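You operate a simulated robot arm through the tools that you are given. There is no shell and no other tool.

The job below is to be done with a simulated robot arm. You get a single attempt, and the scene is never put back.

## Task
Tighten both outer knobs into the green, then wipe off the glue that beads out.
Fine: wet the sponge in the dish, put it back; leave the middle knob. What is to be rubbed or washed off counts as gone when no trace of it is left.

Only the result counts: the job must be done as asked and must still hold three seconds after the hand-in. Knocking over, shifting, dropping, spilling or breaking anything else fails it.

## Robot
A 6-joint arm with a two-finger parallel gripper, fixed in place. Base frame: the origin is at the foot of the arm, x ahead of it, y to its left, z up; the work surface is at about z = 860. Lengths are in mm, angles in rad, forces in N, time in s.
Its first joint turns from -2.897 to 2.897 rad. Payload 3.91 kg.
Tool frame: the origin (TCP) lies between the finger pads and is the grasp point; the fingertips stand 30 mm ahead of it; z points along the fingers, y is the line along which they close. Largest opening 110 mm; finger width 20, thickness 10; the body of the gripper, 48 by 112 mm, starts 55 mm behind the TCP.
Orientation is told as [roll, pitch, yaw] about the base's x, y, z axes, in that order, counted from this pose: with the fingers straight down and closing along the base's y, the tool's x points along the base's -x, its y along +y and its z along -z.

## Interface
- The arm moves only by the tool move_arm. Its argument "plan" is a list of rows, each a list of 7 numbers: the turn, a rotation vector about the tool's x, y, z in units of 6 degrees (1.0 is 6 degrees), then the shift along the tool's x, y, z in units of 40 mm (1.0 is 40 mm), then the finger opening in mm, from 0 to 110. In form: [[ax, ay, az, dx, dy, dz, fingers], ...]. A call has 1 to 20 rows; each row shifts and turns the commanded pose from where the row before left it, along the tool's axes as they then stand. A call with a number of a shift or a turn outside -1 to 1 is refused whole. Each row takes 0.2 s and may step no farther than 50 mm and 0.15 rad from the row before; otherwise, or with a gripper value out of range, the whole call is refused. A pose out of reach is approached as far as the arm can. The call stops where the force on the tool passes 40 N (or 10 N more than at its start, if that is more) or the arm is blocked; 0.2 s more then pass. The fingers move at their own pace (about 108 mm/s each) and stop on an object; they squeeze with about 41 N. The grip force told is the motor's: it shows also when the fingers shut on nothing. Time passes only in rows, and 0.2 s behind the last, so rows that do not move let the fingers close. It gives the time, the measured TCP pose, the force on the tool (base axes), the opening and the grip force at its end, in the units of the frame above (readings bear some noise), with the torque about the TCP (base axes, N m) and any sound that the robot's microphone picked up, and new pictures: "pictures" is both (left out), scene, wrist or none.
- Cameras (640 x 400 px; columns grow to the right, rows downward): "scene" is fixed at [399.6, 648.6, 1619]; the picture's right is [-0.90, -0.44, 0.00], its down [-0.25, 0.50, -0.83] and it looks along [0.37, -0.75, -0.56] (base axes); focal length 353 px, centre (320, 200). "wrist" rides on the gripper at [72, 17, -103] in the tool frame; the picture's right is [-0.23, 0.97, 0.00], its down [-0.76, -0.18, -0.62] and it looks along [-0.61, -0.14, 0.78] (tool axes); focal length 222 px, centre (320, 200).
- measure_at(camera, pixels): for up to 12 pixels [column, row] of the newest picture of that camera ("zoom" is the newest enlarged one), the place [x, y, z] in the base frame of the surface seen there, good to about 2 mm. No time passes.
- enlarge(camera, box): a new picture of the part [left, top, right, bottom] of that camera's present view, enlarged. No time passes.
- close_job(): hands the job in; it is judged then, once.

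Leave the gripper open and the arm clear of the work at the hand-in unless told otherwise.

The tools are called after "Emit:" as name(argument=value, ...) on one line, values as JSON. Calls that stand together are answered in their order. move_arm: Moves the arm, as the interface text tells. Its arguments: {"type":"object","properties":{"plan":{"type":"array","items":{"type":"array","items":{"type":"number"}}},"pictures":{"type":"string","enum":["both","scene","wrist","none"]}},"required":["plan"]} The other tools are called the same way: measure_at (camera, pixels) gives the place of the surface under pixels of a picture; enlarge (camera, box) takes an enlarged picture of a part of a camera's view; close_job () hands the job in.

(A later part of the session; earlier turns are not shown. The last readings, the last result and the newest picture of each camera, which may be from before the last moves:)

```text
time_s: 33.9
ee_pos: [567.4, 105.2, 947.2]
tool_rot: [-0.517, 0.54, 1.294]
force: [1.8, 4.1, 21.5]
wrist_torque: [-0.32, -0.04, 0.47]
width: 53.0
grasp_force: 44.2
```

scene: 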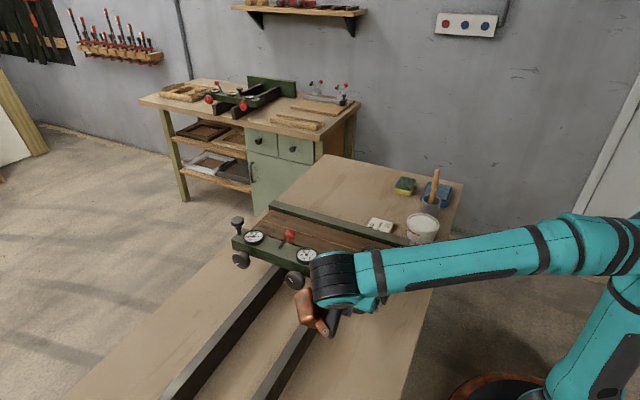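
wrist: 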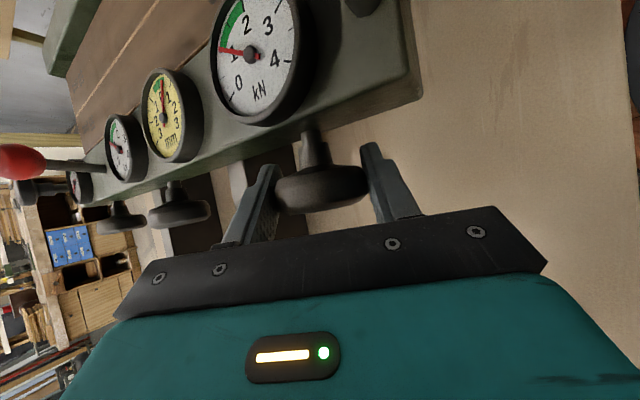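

The needle is nearly at the green edge. I turn 20° more, then look at the scene picture.

Emit:
move_arm(plan=[[0.683, 0, 0.478, 0, 0.008, 0, 30], [0.683, 0, 0.478, 0, 0.008, 0, 30], [0.683, 0, 0.478, 0, 0.008, 0, 30], [0.683, 0, 0.478, 0, 0.008, 0, 30], [0, 0, 0, 0, 0, 0, 30]], pictures="both")

Emit:
enlarge(camera="scene", box=[286, 240, 390, 305])

Emit:
enlarge(camera="wrist", box=[120, 0, 330, 150])

```text
time_s: 35.1
ee_pos: [567.3, 107.1, 945.2]
tool_rot: [-0.883, 0.412, 1.121]
force: [-14.9, -1.9, 14.0]
wrist_torque: [-0.6, 0.01, 0.24]
width: 53.5
grasp_force: 44.8
```

scene: 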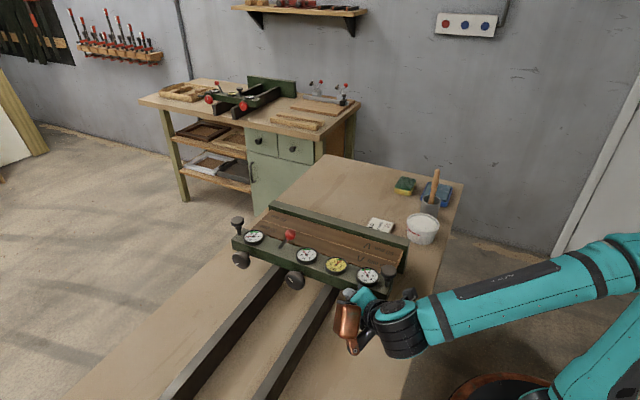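
wrist: 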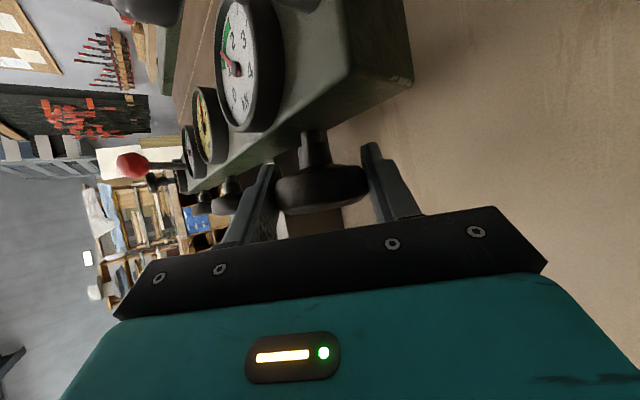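

```text
6.15 times, centred on (338, 272) of scene
```

zoom: 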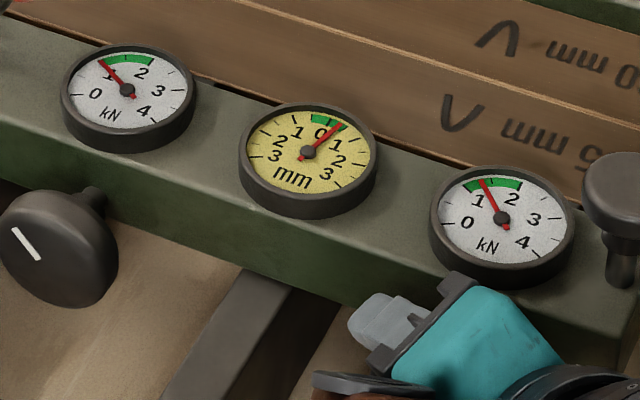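

```text
2.67 times, centred on (225, 75) of wrist
```

zoom: 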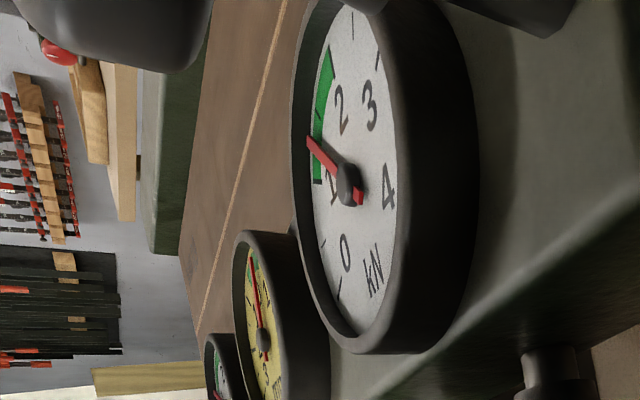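

The near gauge now reads about 1.3, well in green, and yellow is about 0.6. I release, back off and swing back upright, then rise.

Emit:
move_arm(plan=[[0, 0, 0, 0, 0, 0, 90], [0, 0, 0, 0, 0, 0, 90], [0, 0, 0, 0, 0, -0.75, 90], [0, 0, 0, 0, 0, -0.75, 90], [-0.819, 0, -0.574, 0, -0.141, 0, 90], [-0.819, 0, -0.574, 0, -0.141, 0, 90], [-0.819, 0, -0.574, 0, -0.141, 0, 90], [-0.819, 0, -0.574, 0, -0.141, 0, 90], [-0.819, 0, -0.574, 0, -0.141, 0, 90], [-0.819, 0, -0.574, 0, -0.141, 0, 90], [-0.819, 0, -0.574, 0, -0.141, 0, 90], [-0.205, 0, -0.144, 0, -0.035, 0, 90], [0, 0, 0, 0.569, 0, -0.822, 90], [0, 0, 0, 0.569, 0, -0.822, 90], [0, 0, 0, 0.284, 0, -0.411, 90]])

```text
time_s: 38.3
ee_pos: [566.4, 140.1, 1100.7]
tool_rot: [-0.033, 0.606, 1.563]
force: [0.0, 0.3, -0.1]
wrist_torque: [0.01, 0.0, 0.0]
width: 90.0
grasp_force: 0.0
```

scene: 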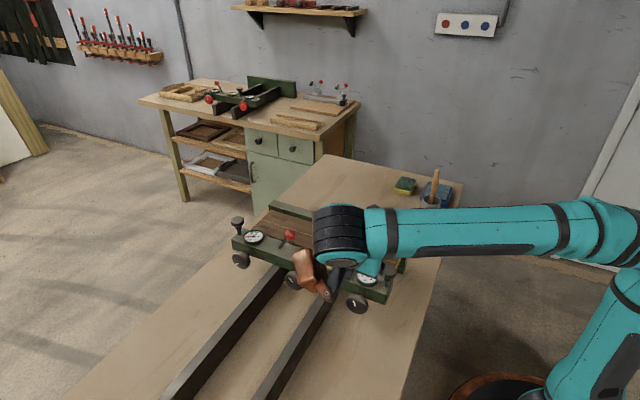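
wrist: 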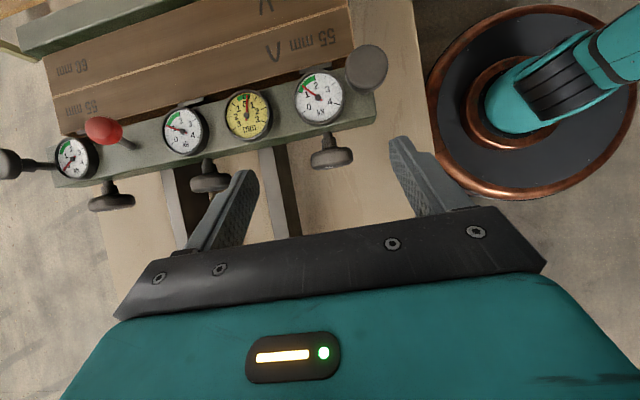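

Now I move +x toward the far knob in two stages; first 160 mm with a 50 mm descent, checking reach.

Emit:
move_arm(plan=[[0, 0, 0, 0, -1, 0, 90], [0, 0, 0, 0, -1, 0, 90], [0, 0, 0, 0, -1, 0, 90], [0, 0, 0, 0, -1, 0, 90], [0, 0, 0, -0.4, 0, 0.575, 90], [0, 0, 0, -0.311, 0, 0.45, 90], [0, 0, 0, 0, -1, 0, 90], [0, 0, 0, 0, -1, 0, 90]])

```text
time_s: 40.1
ee_pos: [807.1, 140.2, 1053.9]
tool_rot: [-0.034, 0.606, 1.562]
force: [-0.8, -0.6, 0.8]
wrist_torque: [0.08, -0.06, 0.03]
width: 89.9
grasp_force: 0.0
```

scene: 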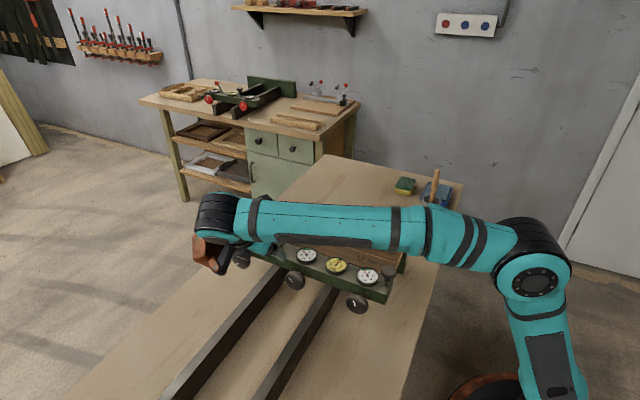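
wrist: 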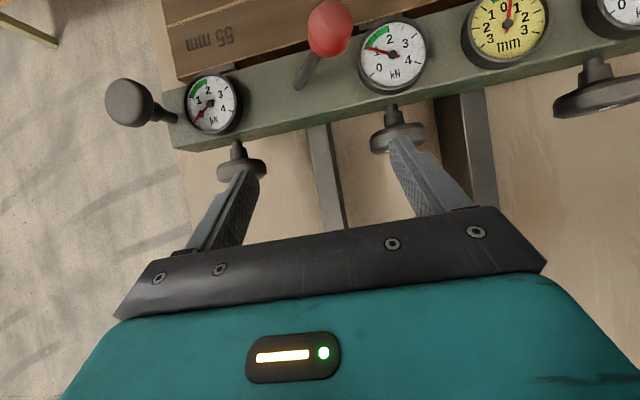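

Reach is fine. I go on +x by 99 mm and descend about 25 mm, then view.

Emit:
move_arm(plan=[[0, 0, 0, 0, -1, 0, 90], [0, 0, 0, 0, -1, 0, 90], [0, 0, 0, 0, -0.48, 0, 90], [0, 0, 0, -0.356, 0, 0.514, 90]])

```text
time_s: 41.1
ee_pos: [905.0, 142.0, 1031.9]
tool_rot: [-0.032, 0.605, 1.562]
force: [0.1, -0.3, -0.3]
wrist_torque: [0.01, 0.01, -0.02]
width: 90.1
grasp_force: 0.1
```

scene: 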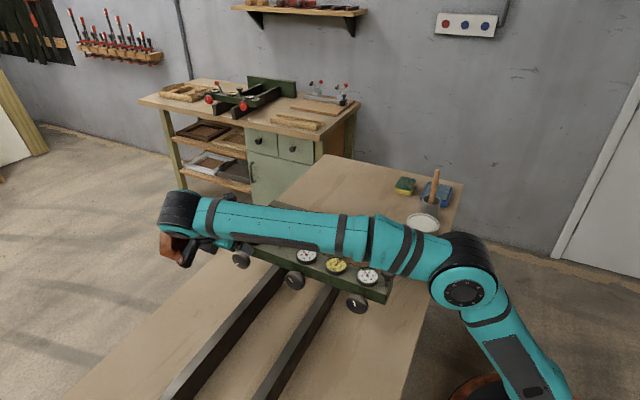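
wrist: 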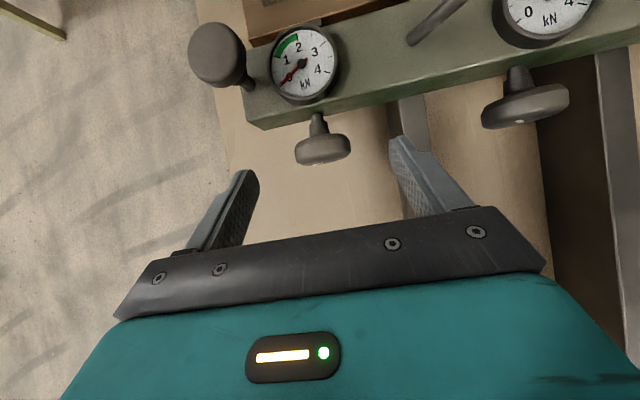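

The far knob (323,147) is centred ahead. I descend 30 mm and then go in 67 mm along the tool axis, and close on it.

Emit:
move_arm(plan=[[0, 0, 0, -0.427, 0.02, 0.617, 90], [0, 0, 0, -0.035, 0.002, 0.84, 90], [0, 0, 0, -0.035, 0.002, 0.84, 90]])

```text
time_s: 41.9
ee_pos: [908.1, 106.5, 946.4]
tool_rot: [-0.033, 0.605, 1.562]
force: [-0.1, 0.3, 0.4]
wrist_torque: [0.0, -0.03, -0.01]
width: 89.9
grasp_force: 0.1
```

scene: 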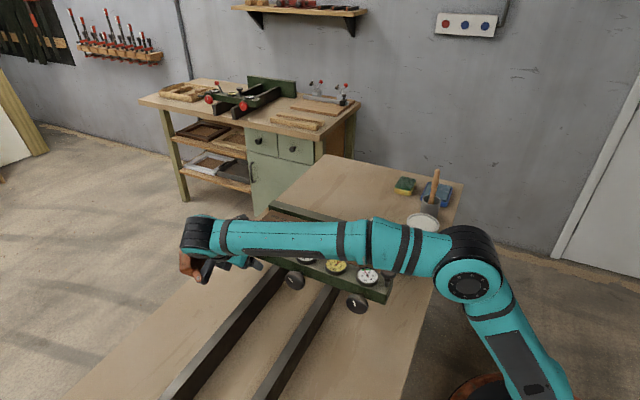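
wrist: 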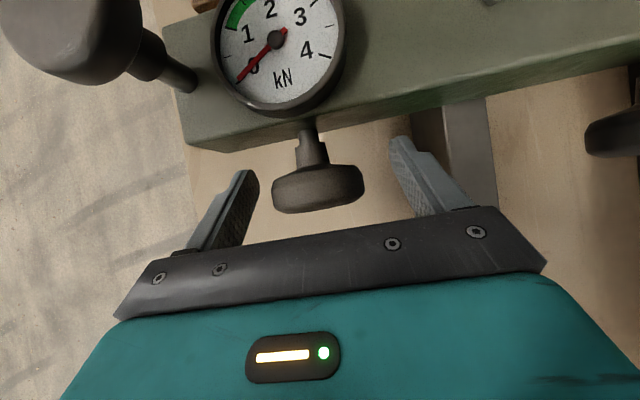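

Knob is centred between the fingers. I close on it.

Emit:
move_arm(plan=[[0, 0, 0, 0, 0, 0, 60], [0, 0, 0, 0, 0, 0, 40], [0, 0, 0, 0, 0, 0, 30], [0, 0, 0, 0, 0, 0, 30]], pictures="none")

```text
time_s: 43.0
ee_pos: [909.9, 105.1, 946.5]
tool_rot: [-0.036, 0.605, 1.562]
force: [22.8, 2.6, 0.5]
wrist_torque: [0.22, -0.08, -0.82]
width: 53.2
grasp_force: 44.8
stopped in row 4: the force on the tool passed its limit at 41 N (the readings are from after the stop); the commanded pose is now the measured one
```

Force +23 N in x; I relieve 1.4 mm toward +x and turn 22° clockwise.

Emit:
move_arm(plan=[[0, 0, 0, 0, -0.035, 0, 30], [0.683, 0, 0.478, 0, 0.006, 0, 30], [0.683, 0, 0.478, 0, 0.006, 0, 30], [0.683, 0, 0.478, 0, 0.006, 0, 30], [0.683, 0, 0.478, 0, 0.006, 0, 30], [0, 0, 0, 0, 0, 0, 30]], pictures="wrist")

```text
time_s: 44.5
ee_pos: [909.1, 106.3, 946.4]
tool_rot: [-0.45, 0.557, 1.329]
force: [-19.3, 6.4, -15.1]
wrist_torque: [0.55, 0.08, 0.5]
width: 53.1
grasp_force: 45.2
```

wrist: 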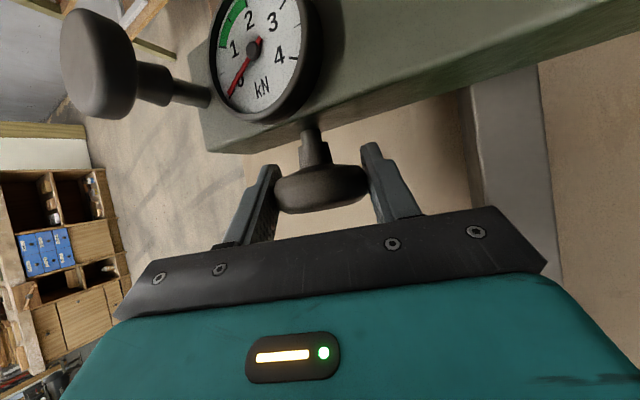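

The far needle is just starting to leave 0. I relieve slightly and turn 27° more (limit about −50° tilt here because of the rail below).

Emit:
move_arm(plan=[[0.615, 0, 0.43, 0, 0.025, 0, 30], [0.615, 0, 0.43, 0, 0.009, 0, 30], [0.615, 0, 0.43, 0, 0.009, 0, 30], [0.615, 0, 0.43, 0, 0.009, 0, 30], [0.615, 0, 0.43, 0, 0.009, 0, 30], [0.615, 0, 0.43, 0, 0.009, 0, 30], [0, 0, 0, 0, 0, 0, 30]])

Emit:
enlarge(camera="scene", box=[170, 205, 400, 345])

```text
time_s: 46.0
ee_pos: [907.4, 105.5, 945.6]
tool_rot: [-0.946, 0.385, 1.099]
force: [17.8, 5.5, -4.6]
wrist_torque: [-0.34, 0.01, 0.54]
width: 53.5
grasp_force: 44.7
```

scene: 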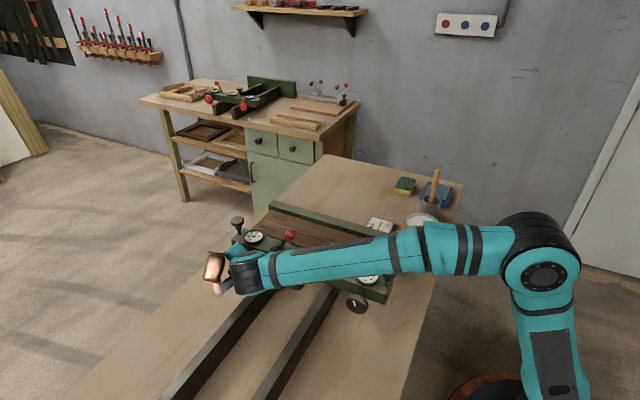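
wrist: 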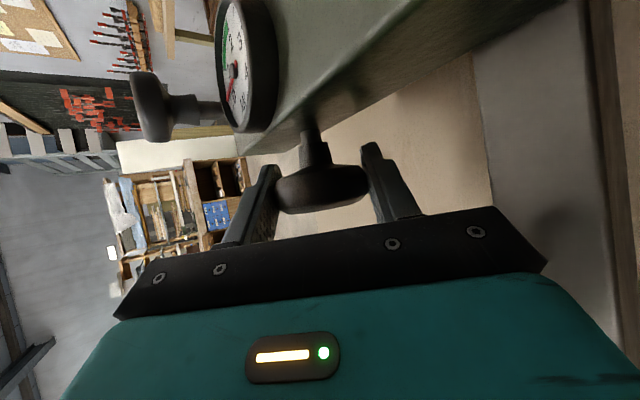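

```text
2.78 times, centred on (285, 275) of scene
```

zoom: 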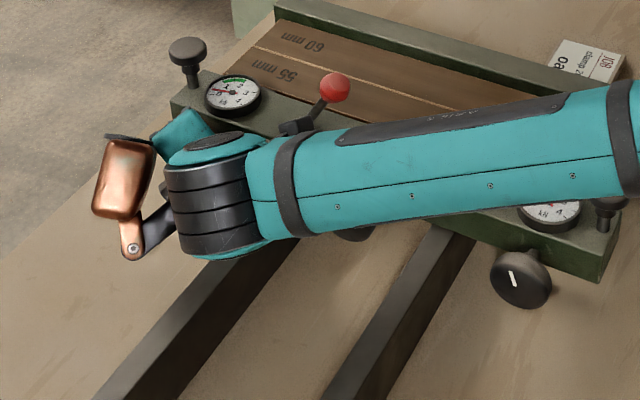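

The far gauge reads about 0.3–0.5. I measure the forearm and the wrist drum to check clearance to the red lever, middle knob and rails before going on.

Emit:
measure_at(camera="zoom", pixels=[[300, 230], [280, 150], [400, 130], [400, 215], [210, 200], [210, 250], [300, 125], [335, 90], [450, 205], [600, 170], [130, 245], [120, 180]])

Emit:
enlarge(camera="wrist", box=[190, 0, 330, 140])

```text
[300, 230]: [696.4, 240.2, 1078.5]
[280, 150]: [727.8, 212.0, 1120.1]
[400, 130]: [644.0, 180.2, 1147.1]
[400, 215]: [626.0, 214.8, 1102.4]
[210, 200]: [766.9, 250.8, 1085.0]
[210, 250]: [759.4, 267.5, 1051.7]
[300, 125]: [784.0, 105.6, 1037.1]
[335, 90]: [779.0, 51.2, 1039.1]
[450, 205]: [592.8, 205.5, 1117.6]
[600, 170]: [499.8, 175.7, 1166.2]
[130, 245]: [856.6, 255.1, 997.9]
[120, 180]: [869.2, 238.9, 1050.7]
```

```text
2.86 times, centred on (260, 70) of wrist
```

zoom: 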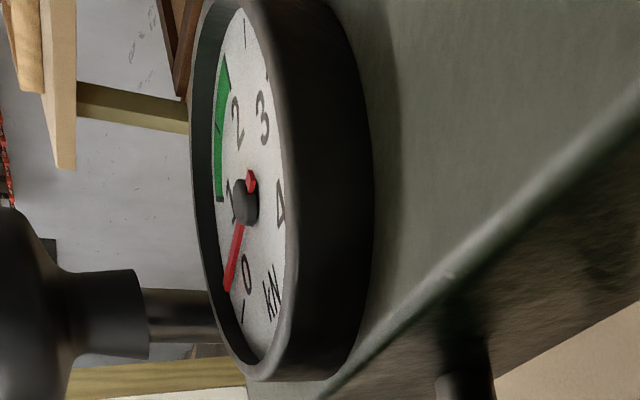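

A dark piece at (784,106,1037), likely the wrist camera housing, is near the red lever (ball at (779,51,1039)). I zoom in there before moving further.

Emit:
enlarge(camera="scene", box=[260, 222, 310, 262])

Emit:
measure_at(camera="zoom", pixels=[[210, 200], [235, 190], [260, 180], [200, 215], [225, 215], [250, 210], [290, 190], [300, 150], [290, 130], [340, 90], [310, 180], [180, 215]])

```text
10.00 times, centred on (285, 242) of scene
```

zoom: 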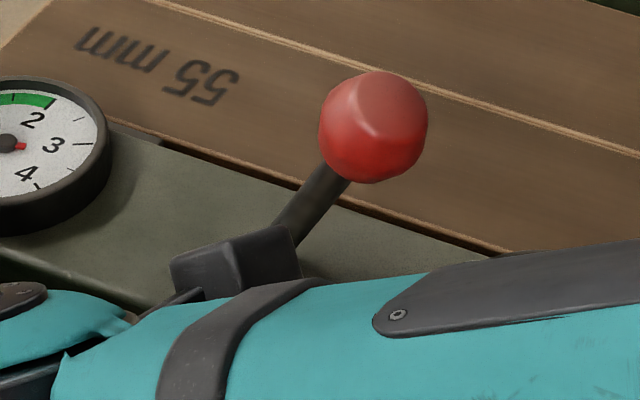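

```text
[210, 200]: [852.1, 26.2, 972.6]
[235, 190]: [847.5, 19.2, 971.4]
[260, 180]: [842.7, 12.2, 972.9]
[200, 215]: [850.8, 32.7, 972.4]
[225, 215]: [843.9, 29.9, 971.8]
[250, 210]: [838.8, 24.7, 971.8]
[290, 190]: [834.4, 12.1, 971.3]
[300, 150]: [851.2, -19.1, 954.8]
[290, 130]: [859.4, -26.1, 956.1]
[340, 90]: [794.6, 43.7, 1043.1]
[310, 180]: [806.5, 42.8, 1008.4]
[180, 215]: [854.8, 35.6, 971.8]
```

Emit:
measure_at(camera="zoom", pixels=[[185, 265], [210, 255], [240, 245], [270, 232], [285, 245], [290, 265], [260, 275], [220, 285], [300, 270], [315, 205], [295, 230], [340, 180]])

```text
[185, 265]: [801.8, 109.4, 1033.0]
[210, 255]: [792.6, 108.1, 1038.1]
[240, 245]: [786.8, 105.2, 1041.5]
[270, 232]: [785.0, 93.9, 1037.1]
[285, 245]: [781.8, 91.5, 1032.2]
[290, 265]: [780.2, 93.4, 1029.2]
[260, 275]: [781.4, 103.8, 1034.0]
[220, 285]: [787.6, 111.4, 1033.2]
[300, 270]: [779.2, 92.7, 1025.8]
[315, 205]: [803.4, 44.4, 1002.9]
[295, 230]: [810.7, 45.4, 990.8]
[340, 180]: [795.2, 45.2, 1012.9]
```

The camera housing keeps about 30 mm from the lever, and the swing keeps that distance. I release, back off and swing back 48° around the far knob.

Emit:
move_arm(plan=[[0, 0, 0, 0, 0, 0, 90], [0, 0, 0, 0, 0, 0, 90], [0, 0, 0, 0, 0, -0.75, 90], [0, 0, 0, 0, 0, -0.75, 90], [-0.819, 0, -0.574, 0, -0.141, 0, 90], [-0.819, 0, -0.574, 0, -0.141, 0, 90], [-0.819, 0, -0.574, 0, -0.141, 0, 90], [-0.819, 0, -0.574, 0, -0.141, 0, 90], [-0.819, 0, -0.574, 0, -0.141, 0, 90], [-0.819, 0, -0.574, 0, -0.141, 0, 90], [-0.819, 0, -0.574, 0, -0.141, 0, 90], [-0.819, 0, -0.574, 0, -0.141, 0, 90]])

Emit:
enlarge(camera="wrist", box=[160, 0, 480, 200])

```text
time_s: 48.6
ee_pos: [908.0, 139.7, 999.4]
tool_rot: [-0.014, 0.605, 1.575]
force: [-0.3, -0.4, 0.5]
wrist_torque: [0.02, -0.01, 0.01]
width: 89.9
grasp_force: 0.1
```

scene: 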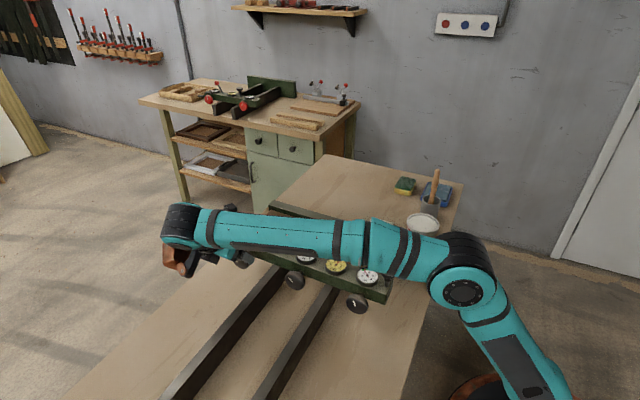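
wrist: 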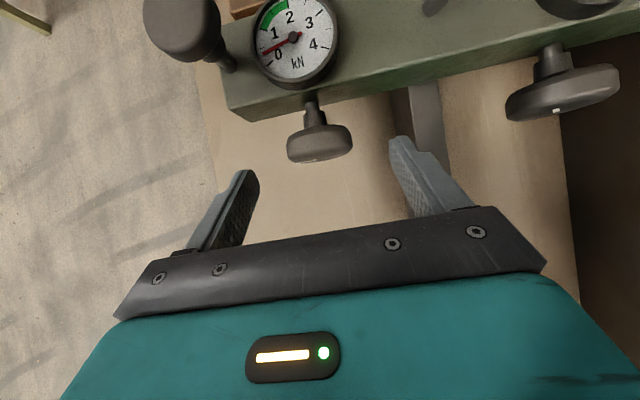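

```text
2.00 times, centred on (320, 100) of wrist
```

zoom: 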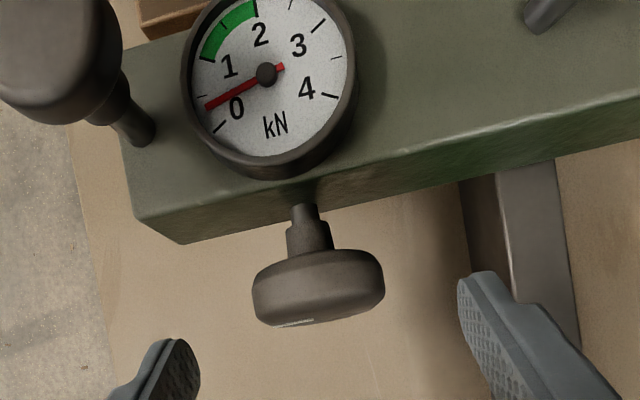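

The far gauge reads about 0.35. I try 12° more of positive swing to gain stroke, carefully.

Emit:
move_arm(plan=[[-0.819, 0, -0.574, 0, -0.141, 0, 90], [-0.819, 0, -0.574, 0, -0.141, 0, 90]], pictures="wrist")

```text
time_s: 49.2
ee_pos: [919.7, 140.1, 999.0]
tool_rot: [0.24, 0.593, 1.718]
force: [1.3, -0.9, 0.8]
wrist_torque: [0.02, -0.04, 0.01]
width: 89.9
grasp_force: 0.1
```

wrist: 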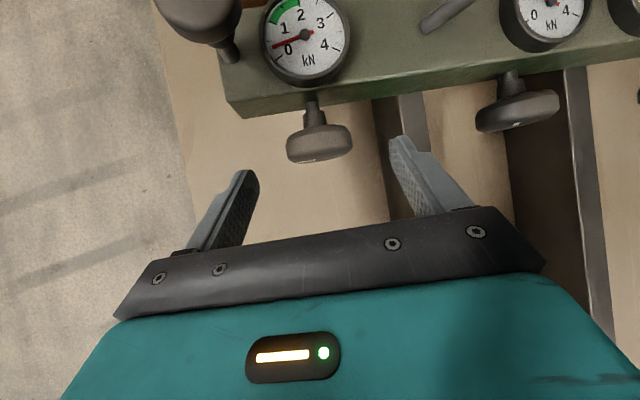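

Reach is fine at +11.5°. I move in 64 mm and grip the far knob again.

Emit:
move_arm(plan=[[0, 0, 0, -0.039, 0.004, 0.804, 90], [0, 0, 0, -0.039, 0.004, 0.804, 90], [0, 0, 0, 0, 0, 0, 55], [0, 0, 0, 0, 0, 0, 40], [0, 0, 0, 0, 0, 0, 30], [0, 0, 0, 0, 0, 0, 30]], pictures="wrist")

```text
time_s: 50.4
ee_pos: [909.7, 108.5, 942.0]
tool_rot: [0.235, 0.593, 1.719]
force: [42.3, 1.9, 0.5]
wrist_torque: [0.59, 0.04, 0.15]
width: 53.5
grasp_force: 23.1
stopped in row 5: the force on the tool passed its limit at 48 N (the readings are from after the stop); the commanded pose is now the measured one
```

wrist: 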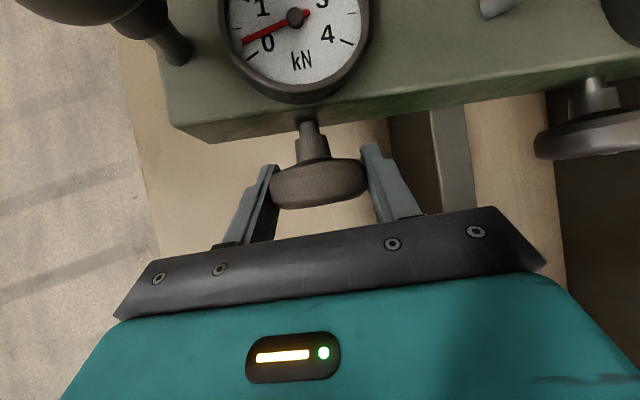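

Gripping gives +42 N in x; I relieve about 2.4 mm toward +x while closing fully, and read again.

Emit:
move_arm(plan=[[0, 0, 0, 0, -0.04, 0, 40], [0, 0, 0, 0, -0.02, 0, 30], [0, 0, 0, 0, 0, 0, 30]], pictures="none")

```text
time_s: 51.2
ee_pos: [910.4, 107.7, 941.4]
tool_rot: [0.236, 0.591, 1.719]
force: [7.3, -0.2, -10.0]
wrist_torque: [0.08, 0.05, 0.74]
width: 53.0
grasp_force: 44.7
```

Force is low. I turn 25° clockwise.

Emit:
move_arm(plan=[[0.683, 0, 0.478, 0, 0.002, 0, 30], [0.683, 0, 0.478, 0, 0.002, 0, 30], [0.683, 0, 0.478, 0, 0.002, 0, 30], [0.683, 0, 0.478, 0, 0.002, 0, 30], [0.683, 0, 0.478, 0, 0.002, 0, 30], [0, 0, 0, 0, 0, 0, 30]], pictures="wrist")

```text
time_s: 52.6
ee_pos: [910.5, 108.5, 941.2]
tool_rot: [-0.293, 0.586, 1.418]
force: [10.0, -1.3, -16.6]
wrist_torque: [-0.35, 0.04, -0.05]
width: 53.3
grasp_force: 45.0
```

wrist: 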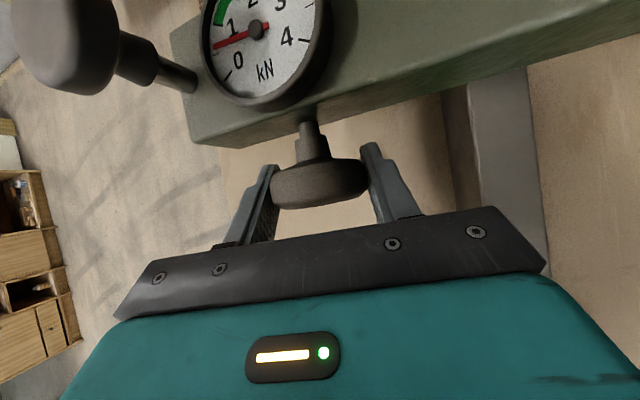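

The far gauge has risen to about 0.65. Forces stay low; I turn 25° more.

Emit:
move_arm(plan=[[0.683, 0, 0.478, 0, 0, 0, 30], [0.683, 0, 0.478, 0, 0, 0, 30], [0.683, 0, 0.478, 0, 0, 0, 30], [0.683, 0, 0.478, 0, 0, 0, 30], [0.683, 0, 0.478, 0, 0, 0, 30], [0, 0, 0, 0, 0, 0, 30]], pictures="both")

Emit:
enlarge(camera="wrist", box=[190, 0, 330, 140])

Emit:
enlarge(camera="scene", box=[224, 190, 410, 306])

```text
time_s: 53.5
ee_pos: [910.6, 109.1, 941.7]
tool_rot: [-0.631, 0.51, 1.241]
force: [21.1, -2.0, -5.3]
wrist_torque: [0.45, 0.07, 1.13]
width: 53.3
grasp_force: 44.9
stopped in row 4: the force on the tool passed its limit at 43 N (the readings are from after the stop); the commanded pose is now the measured one
```

scene: 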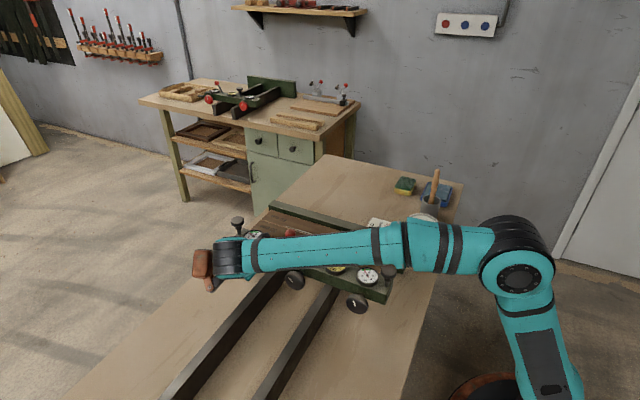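
wrist: 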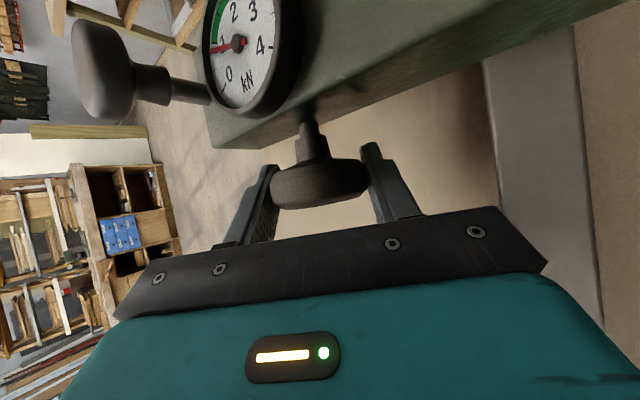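

```text
2.86 times, centred on (260, 70) of wrist
```

zoom: 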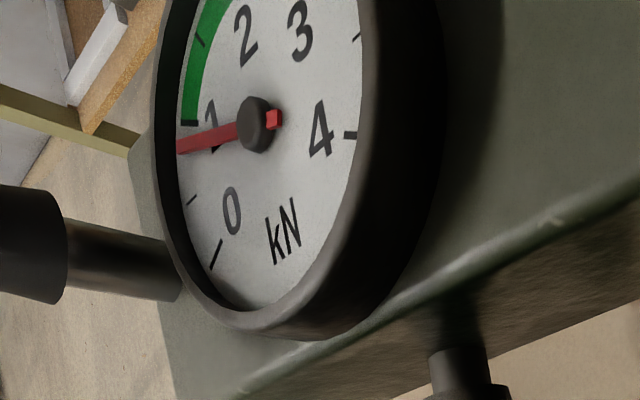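

```text
3.44 times, centred on (317, 248) of scene
```

zoom: 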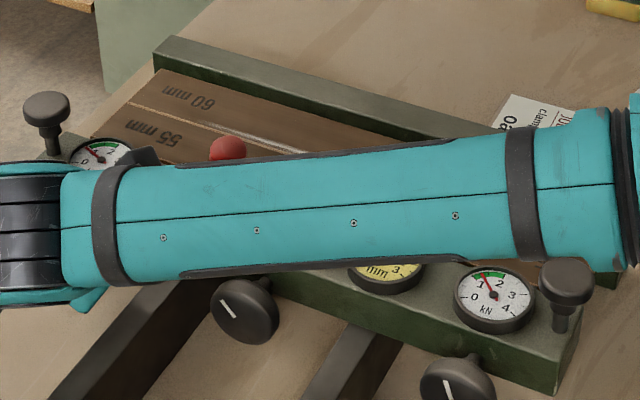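

The far gauge is about 0.85. I relieve the +21 N and turn another 22°.

Emit:
move_arm(plan=[[0, 0, 0, 0, -0.035, 0, 30], [0.615, 0, 0.43, 0, -0.006, 0, 30], [0.615, 0, 0.43, 0, -0.006, 0, 30], [0.615, 0, 0.43, 0, -0.006, 0, 30], [0.615, 0, 0.43, 0, -0.006, 0, 30], [0.615, 0, 0.43, 0, -0.006, 0, 30], [0, 0, 0, 0, 0, 0, 30]], pictures="both")

Emit:
enlarge(camera="wrist", box=[190, 0, 330, 140])

Emit:
enlarge(camera="scene", box=[224, 210, 304, 260])

```text
time_s: 55.1
ee_pos: [911.2, 107.9, 942.4]
tool_rot: [-1.021, 0.345, 1.073]
force: [13.1, 1.7, -6.3]
wrist_torque: [0.34, 0.0, 0.44]
width: 53.1
grasp_force: 44.9
stopped in row 7: the force on the tool passed its limit at 41 N (the readings are from after the stop); the commanded pose is now the measured one
```

scene: 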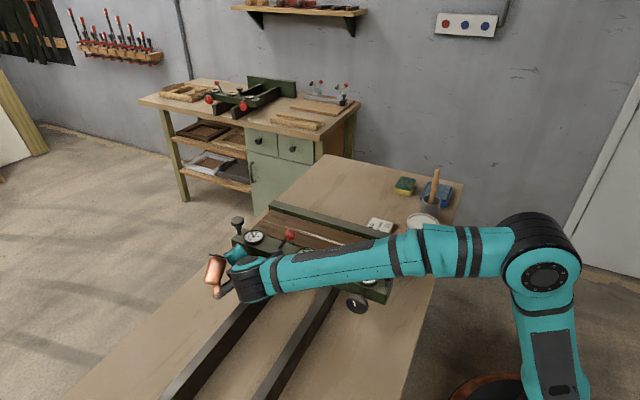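
wrist: 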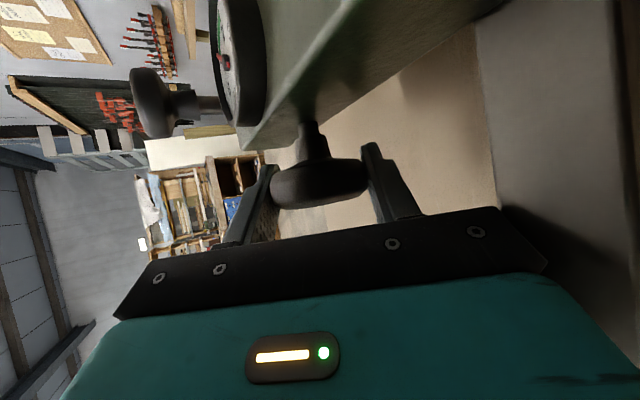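

```text
2.86 times, centred on (260, 70) of wrist
```

zoom: 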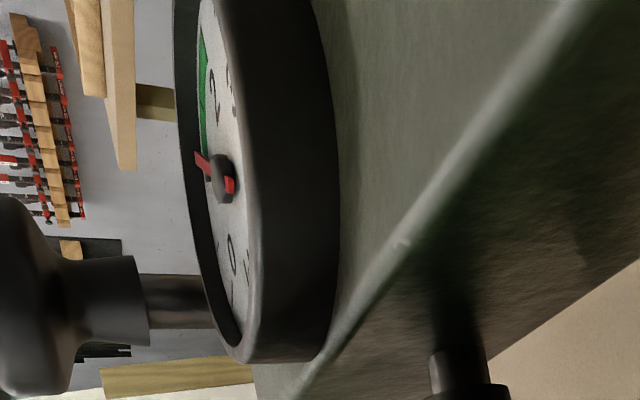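

```text
8.00 times, centred on (264, 235) of scene
```

zoom: 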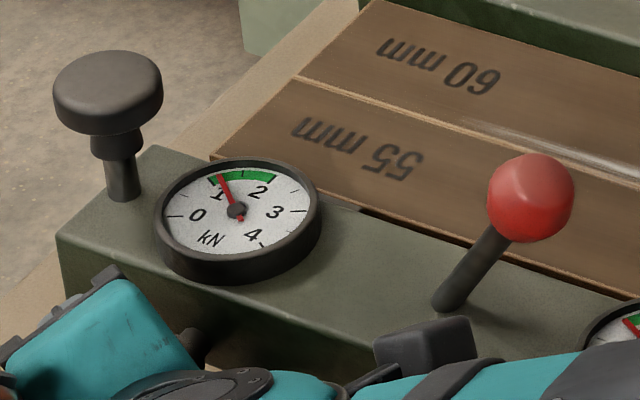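

Both outer gauges are in green (far about 1.1), and a whitish glue bead has appeared along the seam. I add a final 6° for margin, then release and back off.

Emit:
move_arm(plan=[[0, 0, 0, 0, -0.03, 0, 30], [0.41, 0, 0.287, 0, -0.01, 0, 30], [0.41, 0, 0.287, 0, -0.006, 0, 30], [0, 0, 0, 0, 0, 0, 30]], pictures="scene")

Emit:
enlarge(camera="scene", box=[224, 210, 304, 260])

```text
time_s: 56.0
ee_pos: [907.7, 109.2, 949.7]
tool_rot: [-1.117, 0.287, 1.043]
force: [0.7, 3.4, 13.0]
wrist_torque: [2.6, 5.1, -0.81]
width: 63.7
grasp_force: 34.3
stopped in row 4: the force on the tool passed its limit at 44 N (the readings are from after the stop); the commanded pose is now the measured one
```

scene: 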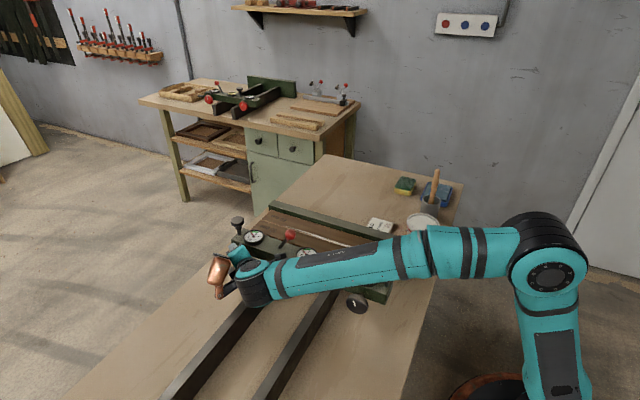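

```text
8.00 times, centred on (264, 235) of scene
```

zoom: 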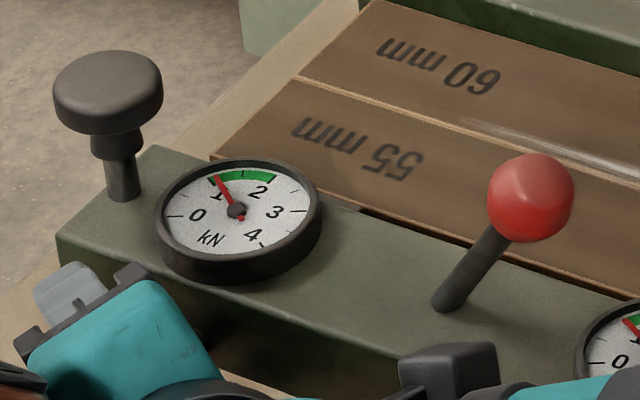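

The last bit met resistance (torque 5 Nm, fingers forced to 63.7 mm), likely the gripper body against the rail. I open the fingers and swing back a little right away, then back off.

Emit:
move_arm(plan=[[0, 0, 0, 0, 0, 0, 90], [-0.41, 0, -0.287, 0, 0, 0, 90], [-0.41, 0, -0.287, 0, 0, 0, 90], [-0.41, 0, -0.287, 0, 0, 0, 90]])

Emit:
enlarge(camera="scene", box=[200, 200, 320, 275])

```text
time_s: 57.0
ee_pos: [911.8, 107.3, 948.1]
tool_rot: [-0.972, 0.365, 1.089]
force: [-0.3, -0.1, 0.6]
wrist_torque: [0.0, 0.0, -0.01]
width: 89.8
grasp_force: 0.1
```

scene: 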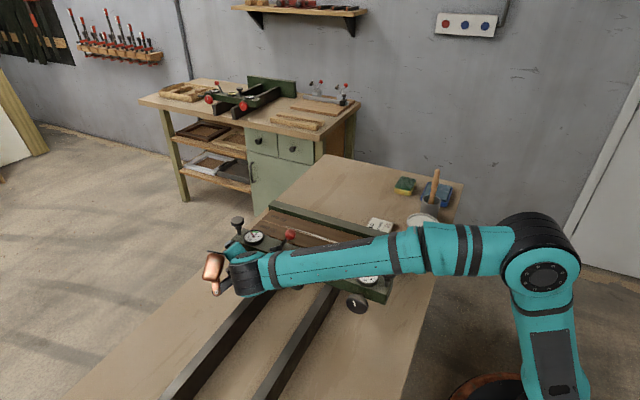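
wrist: 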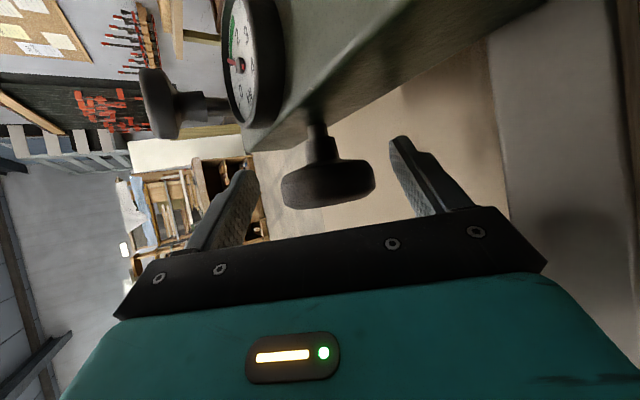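

```text
5.33 times, centred on (260, 238) of scene
```

zoom: 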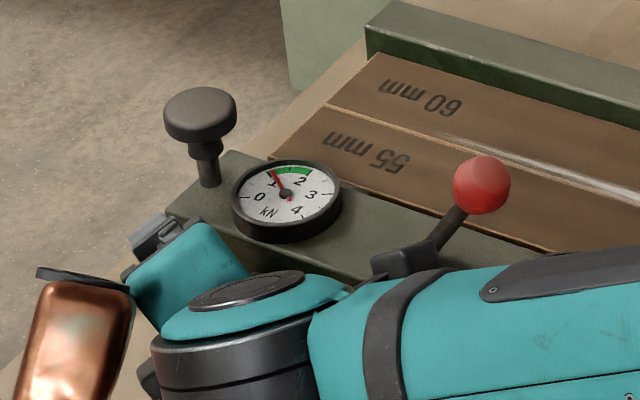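

Free again with no force; the far gauge still reads about 1.1. I back off and swing upright, then look at all gauges.

Emit:
move_arm(plan=[[0, 0, 0, 0, 0, -0.75, 90], [0, 0, 0, 0, 0, -0.75, 90], [-0.819, 0, -0.574, 0, -0.141, 0, 90], [-0.819, 0, -0.574, 0, -0.141, 0, 90], [-0.819, 0, -0.574, 0, -0.141, 0, 90], [-0.819, 0, -0.574, 0, -0.141, 0, 90], [-0.819, 0, -0.574, 0, -0.141, 0, 90], [-0.819, 0, -0.574, 0, -0.141, 0, 90], [-0.819, 0, -0.574, 0, -0.141, 0, 90], [-0.819, 0, -0.574, 0, -0.141, 0, 90]])

Emit:
enlarge(camera="wrist", box=[220, 0, 380, 100])

Emit:
enlarge(camera="scene", box=[325, 245, 389, 285])

```text
time_s: 59.2
ee_pos: [909.0, 140.6, 1003.5]
tool_rot: [-0.053, 0.603, 1.554]
force: [0.0, 0.4, 1.7]
wrist_torque: [0.07, -0.03, 0.05]
width: 90.1
grasp_force: 0.1
```

scene: 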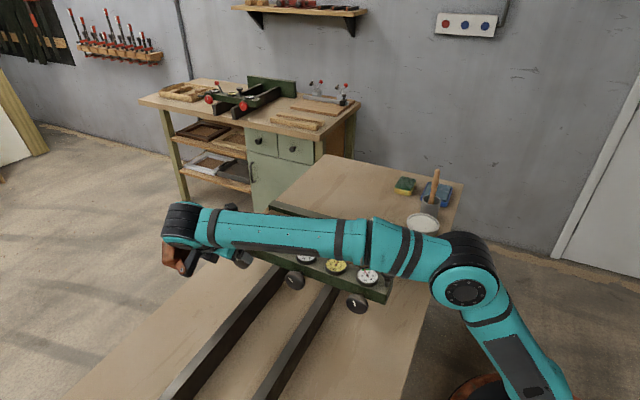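
wrist: 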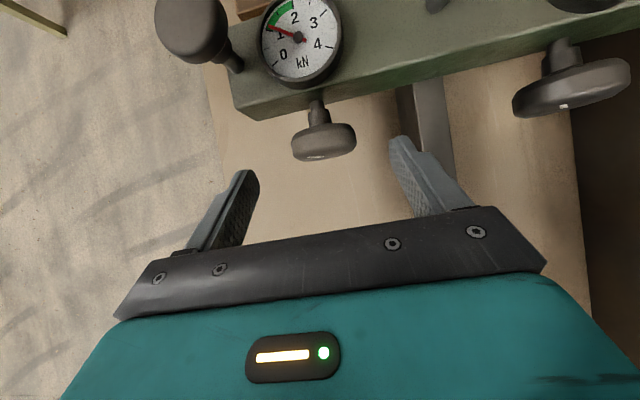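

```text
4.00 times, centred on (300, 50) of wrist
```

zoom: 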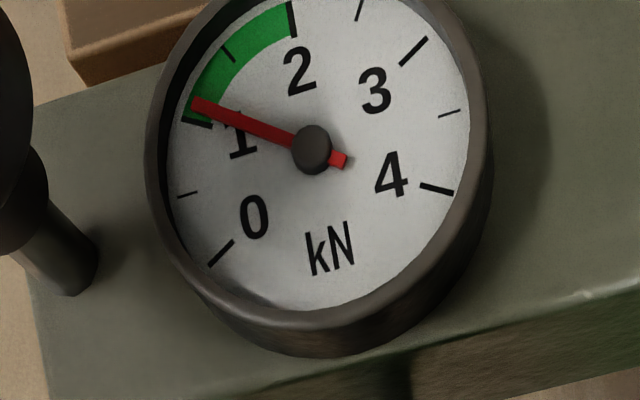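

```text
10.00 times, centred on (357, 265) of scene
```

zoom: 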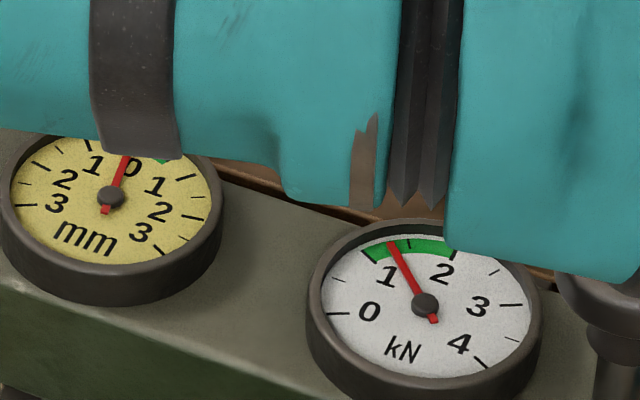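

Far reads 1.1, near 1.3; yellow is near 0. I rise 100 mm and move back in −x to see the whole press from the wrist camera.

Emit:
move_arm(plan=[[0, 0, 0, 0.569, 0, -0.822, 90], [0, 0, 0, 0.569, 0, -0.822, 90], [0, 0, 0, 0.284, 0, -0.411, 90], [0, 0, 0, 0, 1, 0, 90], [0, 0, 0, 0, 1, 0, 90], [0, 0, 0, 0, 1, 0, 90], [0, 0, 0, 0, 1, 0, 90], [0, 0, 0, 0, 1, 0, 90], [0, 0, 0, 0, 1, 0, 90], [0, 0, 0, 0, 1, 0, 90], [0, 0, 0, 0, 1, 0, 90]])

Emit:
enlarge(camera="wrist", box=[0, 0, 400, 200])

Emit:
enlarge(camera="wrist", box=[150, 60, 350, 180])

```text
time_s: 61.6
ee_pos: [586.4, 143.4, 1086.0]
tool_rot: [-0.052, 0.603, 1.553]
force: [-0.2, 0.5, -0.4]
wrist_torque: [-0.05, -0.01, -0.03]
width: 89.7
grasp_force: 0.1
```

scene: 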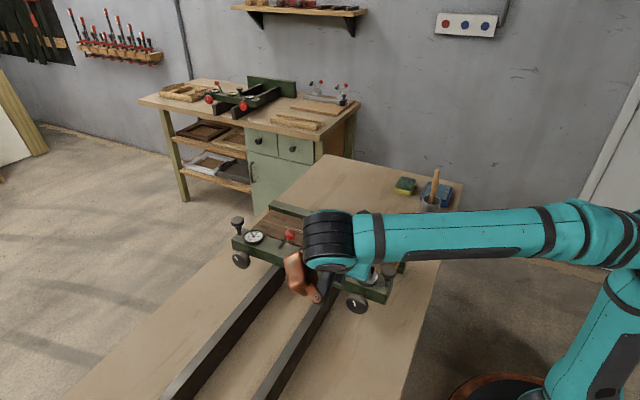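
wrist: 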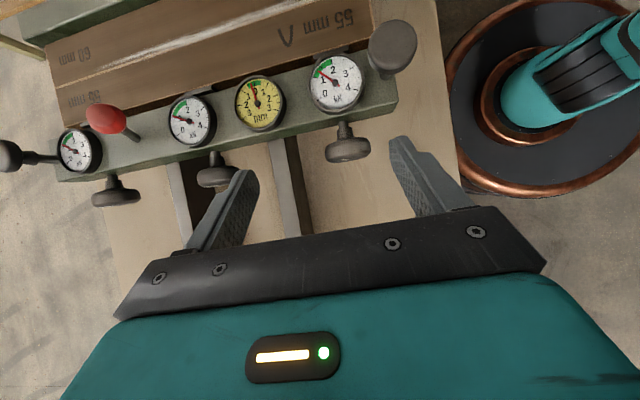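

```text
1.60 times, centred on (200, 100) of wrist
```

zoom: 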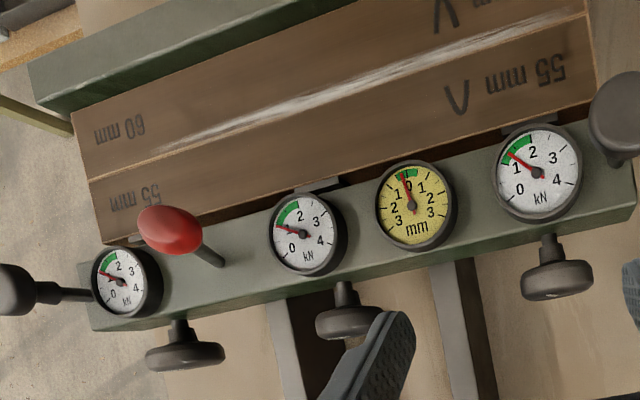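

```text
3.20 times, centred on (250, 120) of wrist
```

zoom: 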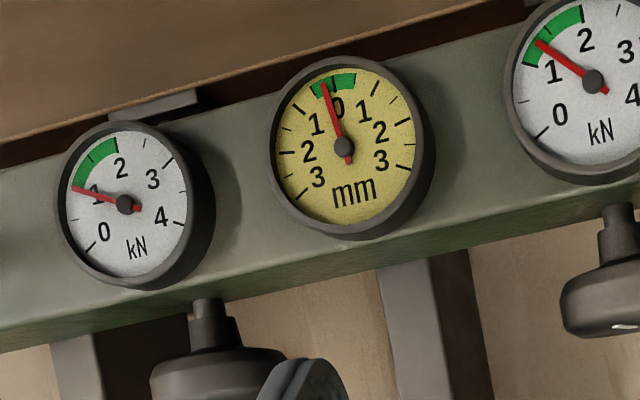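

All three are in green: near ≈1.3, far ≈1.1, yellow ≈ −0.2, and the middle is untouched at about 1.05. The glue bead runs along the seam. Next I inspect the sponge, blue tray, pot and tub, so I know which is the water dish.

Emit:
enlarge(camera="scene", box=[380, 155, 470, 212])

Emit:
measure_at(camera="zoom", pixels=[[320, 120], [300, 150], [430, 130], [480, 150], [500, 230], [440, 200], [530, 160], [330, 280], [480, 290], [370, 300], [170, 180], [130, 230]])

```text
7.02 times, centred on (425, 184) of scene
```

zoom: 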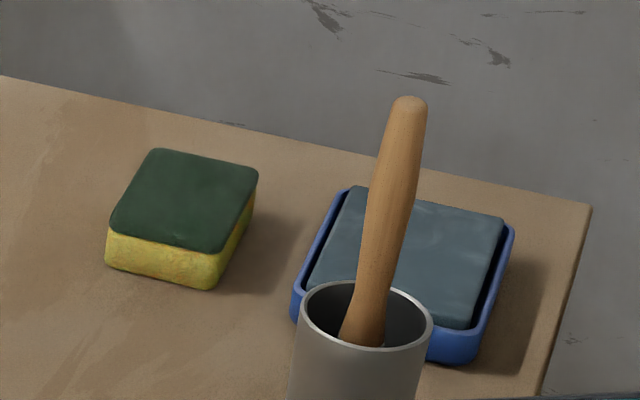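

```text
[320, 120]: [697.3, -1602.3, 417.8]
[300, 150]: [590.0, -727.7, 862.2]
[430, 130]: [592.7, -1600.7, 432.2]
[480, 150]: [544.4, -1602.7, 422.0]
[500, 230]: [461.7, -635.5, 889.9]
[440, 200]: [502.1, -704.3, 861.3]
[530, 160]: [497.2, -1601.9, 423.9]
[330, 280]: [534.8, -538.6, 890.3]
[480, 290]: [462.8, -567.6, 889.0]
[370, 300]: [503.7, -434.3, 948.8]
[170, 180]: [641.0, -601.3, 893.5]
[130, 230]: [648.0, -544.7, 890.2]
```

The blue tray with the damp slate-coloured content is probably the dish; I want a closer look. I level the tool to point straight down, rise, and start travelling toward −y.

Emit:
move_arm(plan=[[0, 0, 0, 0.569, 0, -0.822, 90], [0, -0.96, 0, 0, 0, 0, 90], [0, -0.96, 0, 0, 0, 0, 90], [0, -0.96, 0, 0, 0, 0, 90], [0, -0.96, 0, 0, 0, 0, 90], [0, -0.96, 0, 0, 0, 0, 90], [0, -0.96, 0, 0, 0, 0, 90], [0, 0, 0, 0, 0, -0.8, 90], [0, 0, 0, 1, 0, 0, 90], [0, 0, 0, 1, 0, 0, 90], [0, 0, 0, 1, 0, 0, 90], [0, 0, 0, 1, 0, 0, 90], [0, 0, 0, 1, 0, 0, 90]], pictures="scene")

```text
time_s: 64.4
ee_pos: [582.0, -63.5, 1158.2]
tool_rot: [-0.044, 0.002, 1.582]
force: [0.1, 0.9, 0.8]
wrist_torque: [-0.03, -0.03, -0.01]
width: 90.0
grasp_force: 0.0
```

scene: 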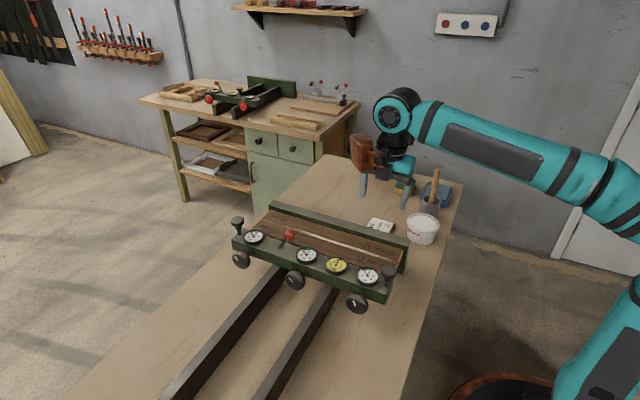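

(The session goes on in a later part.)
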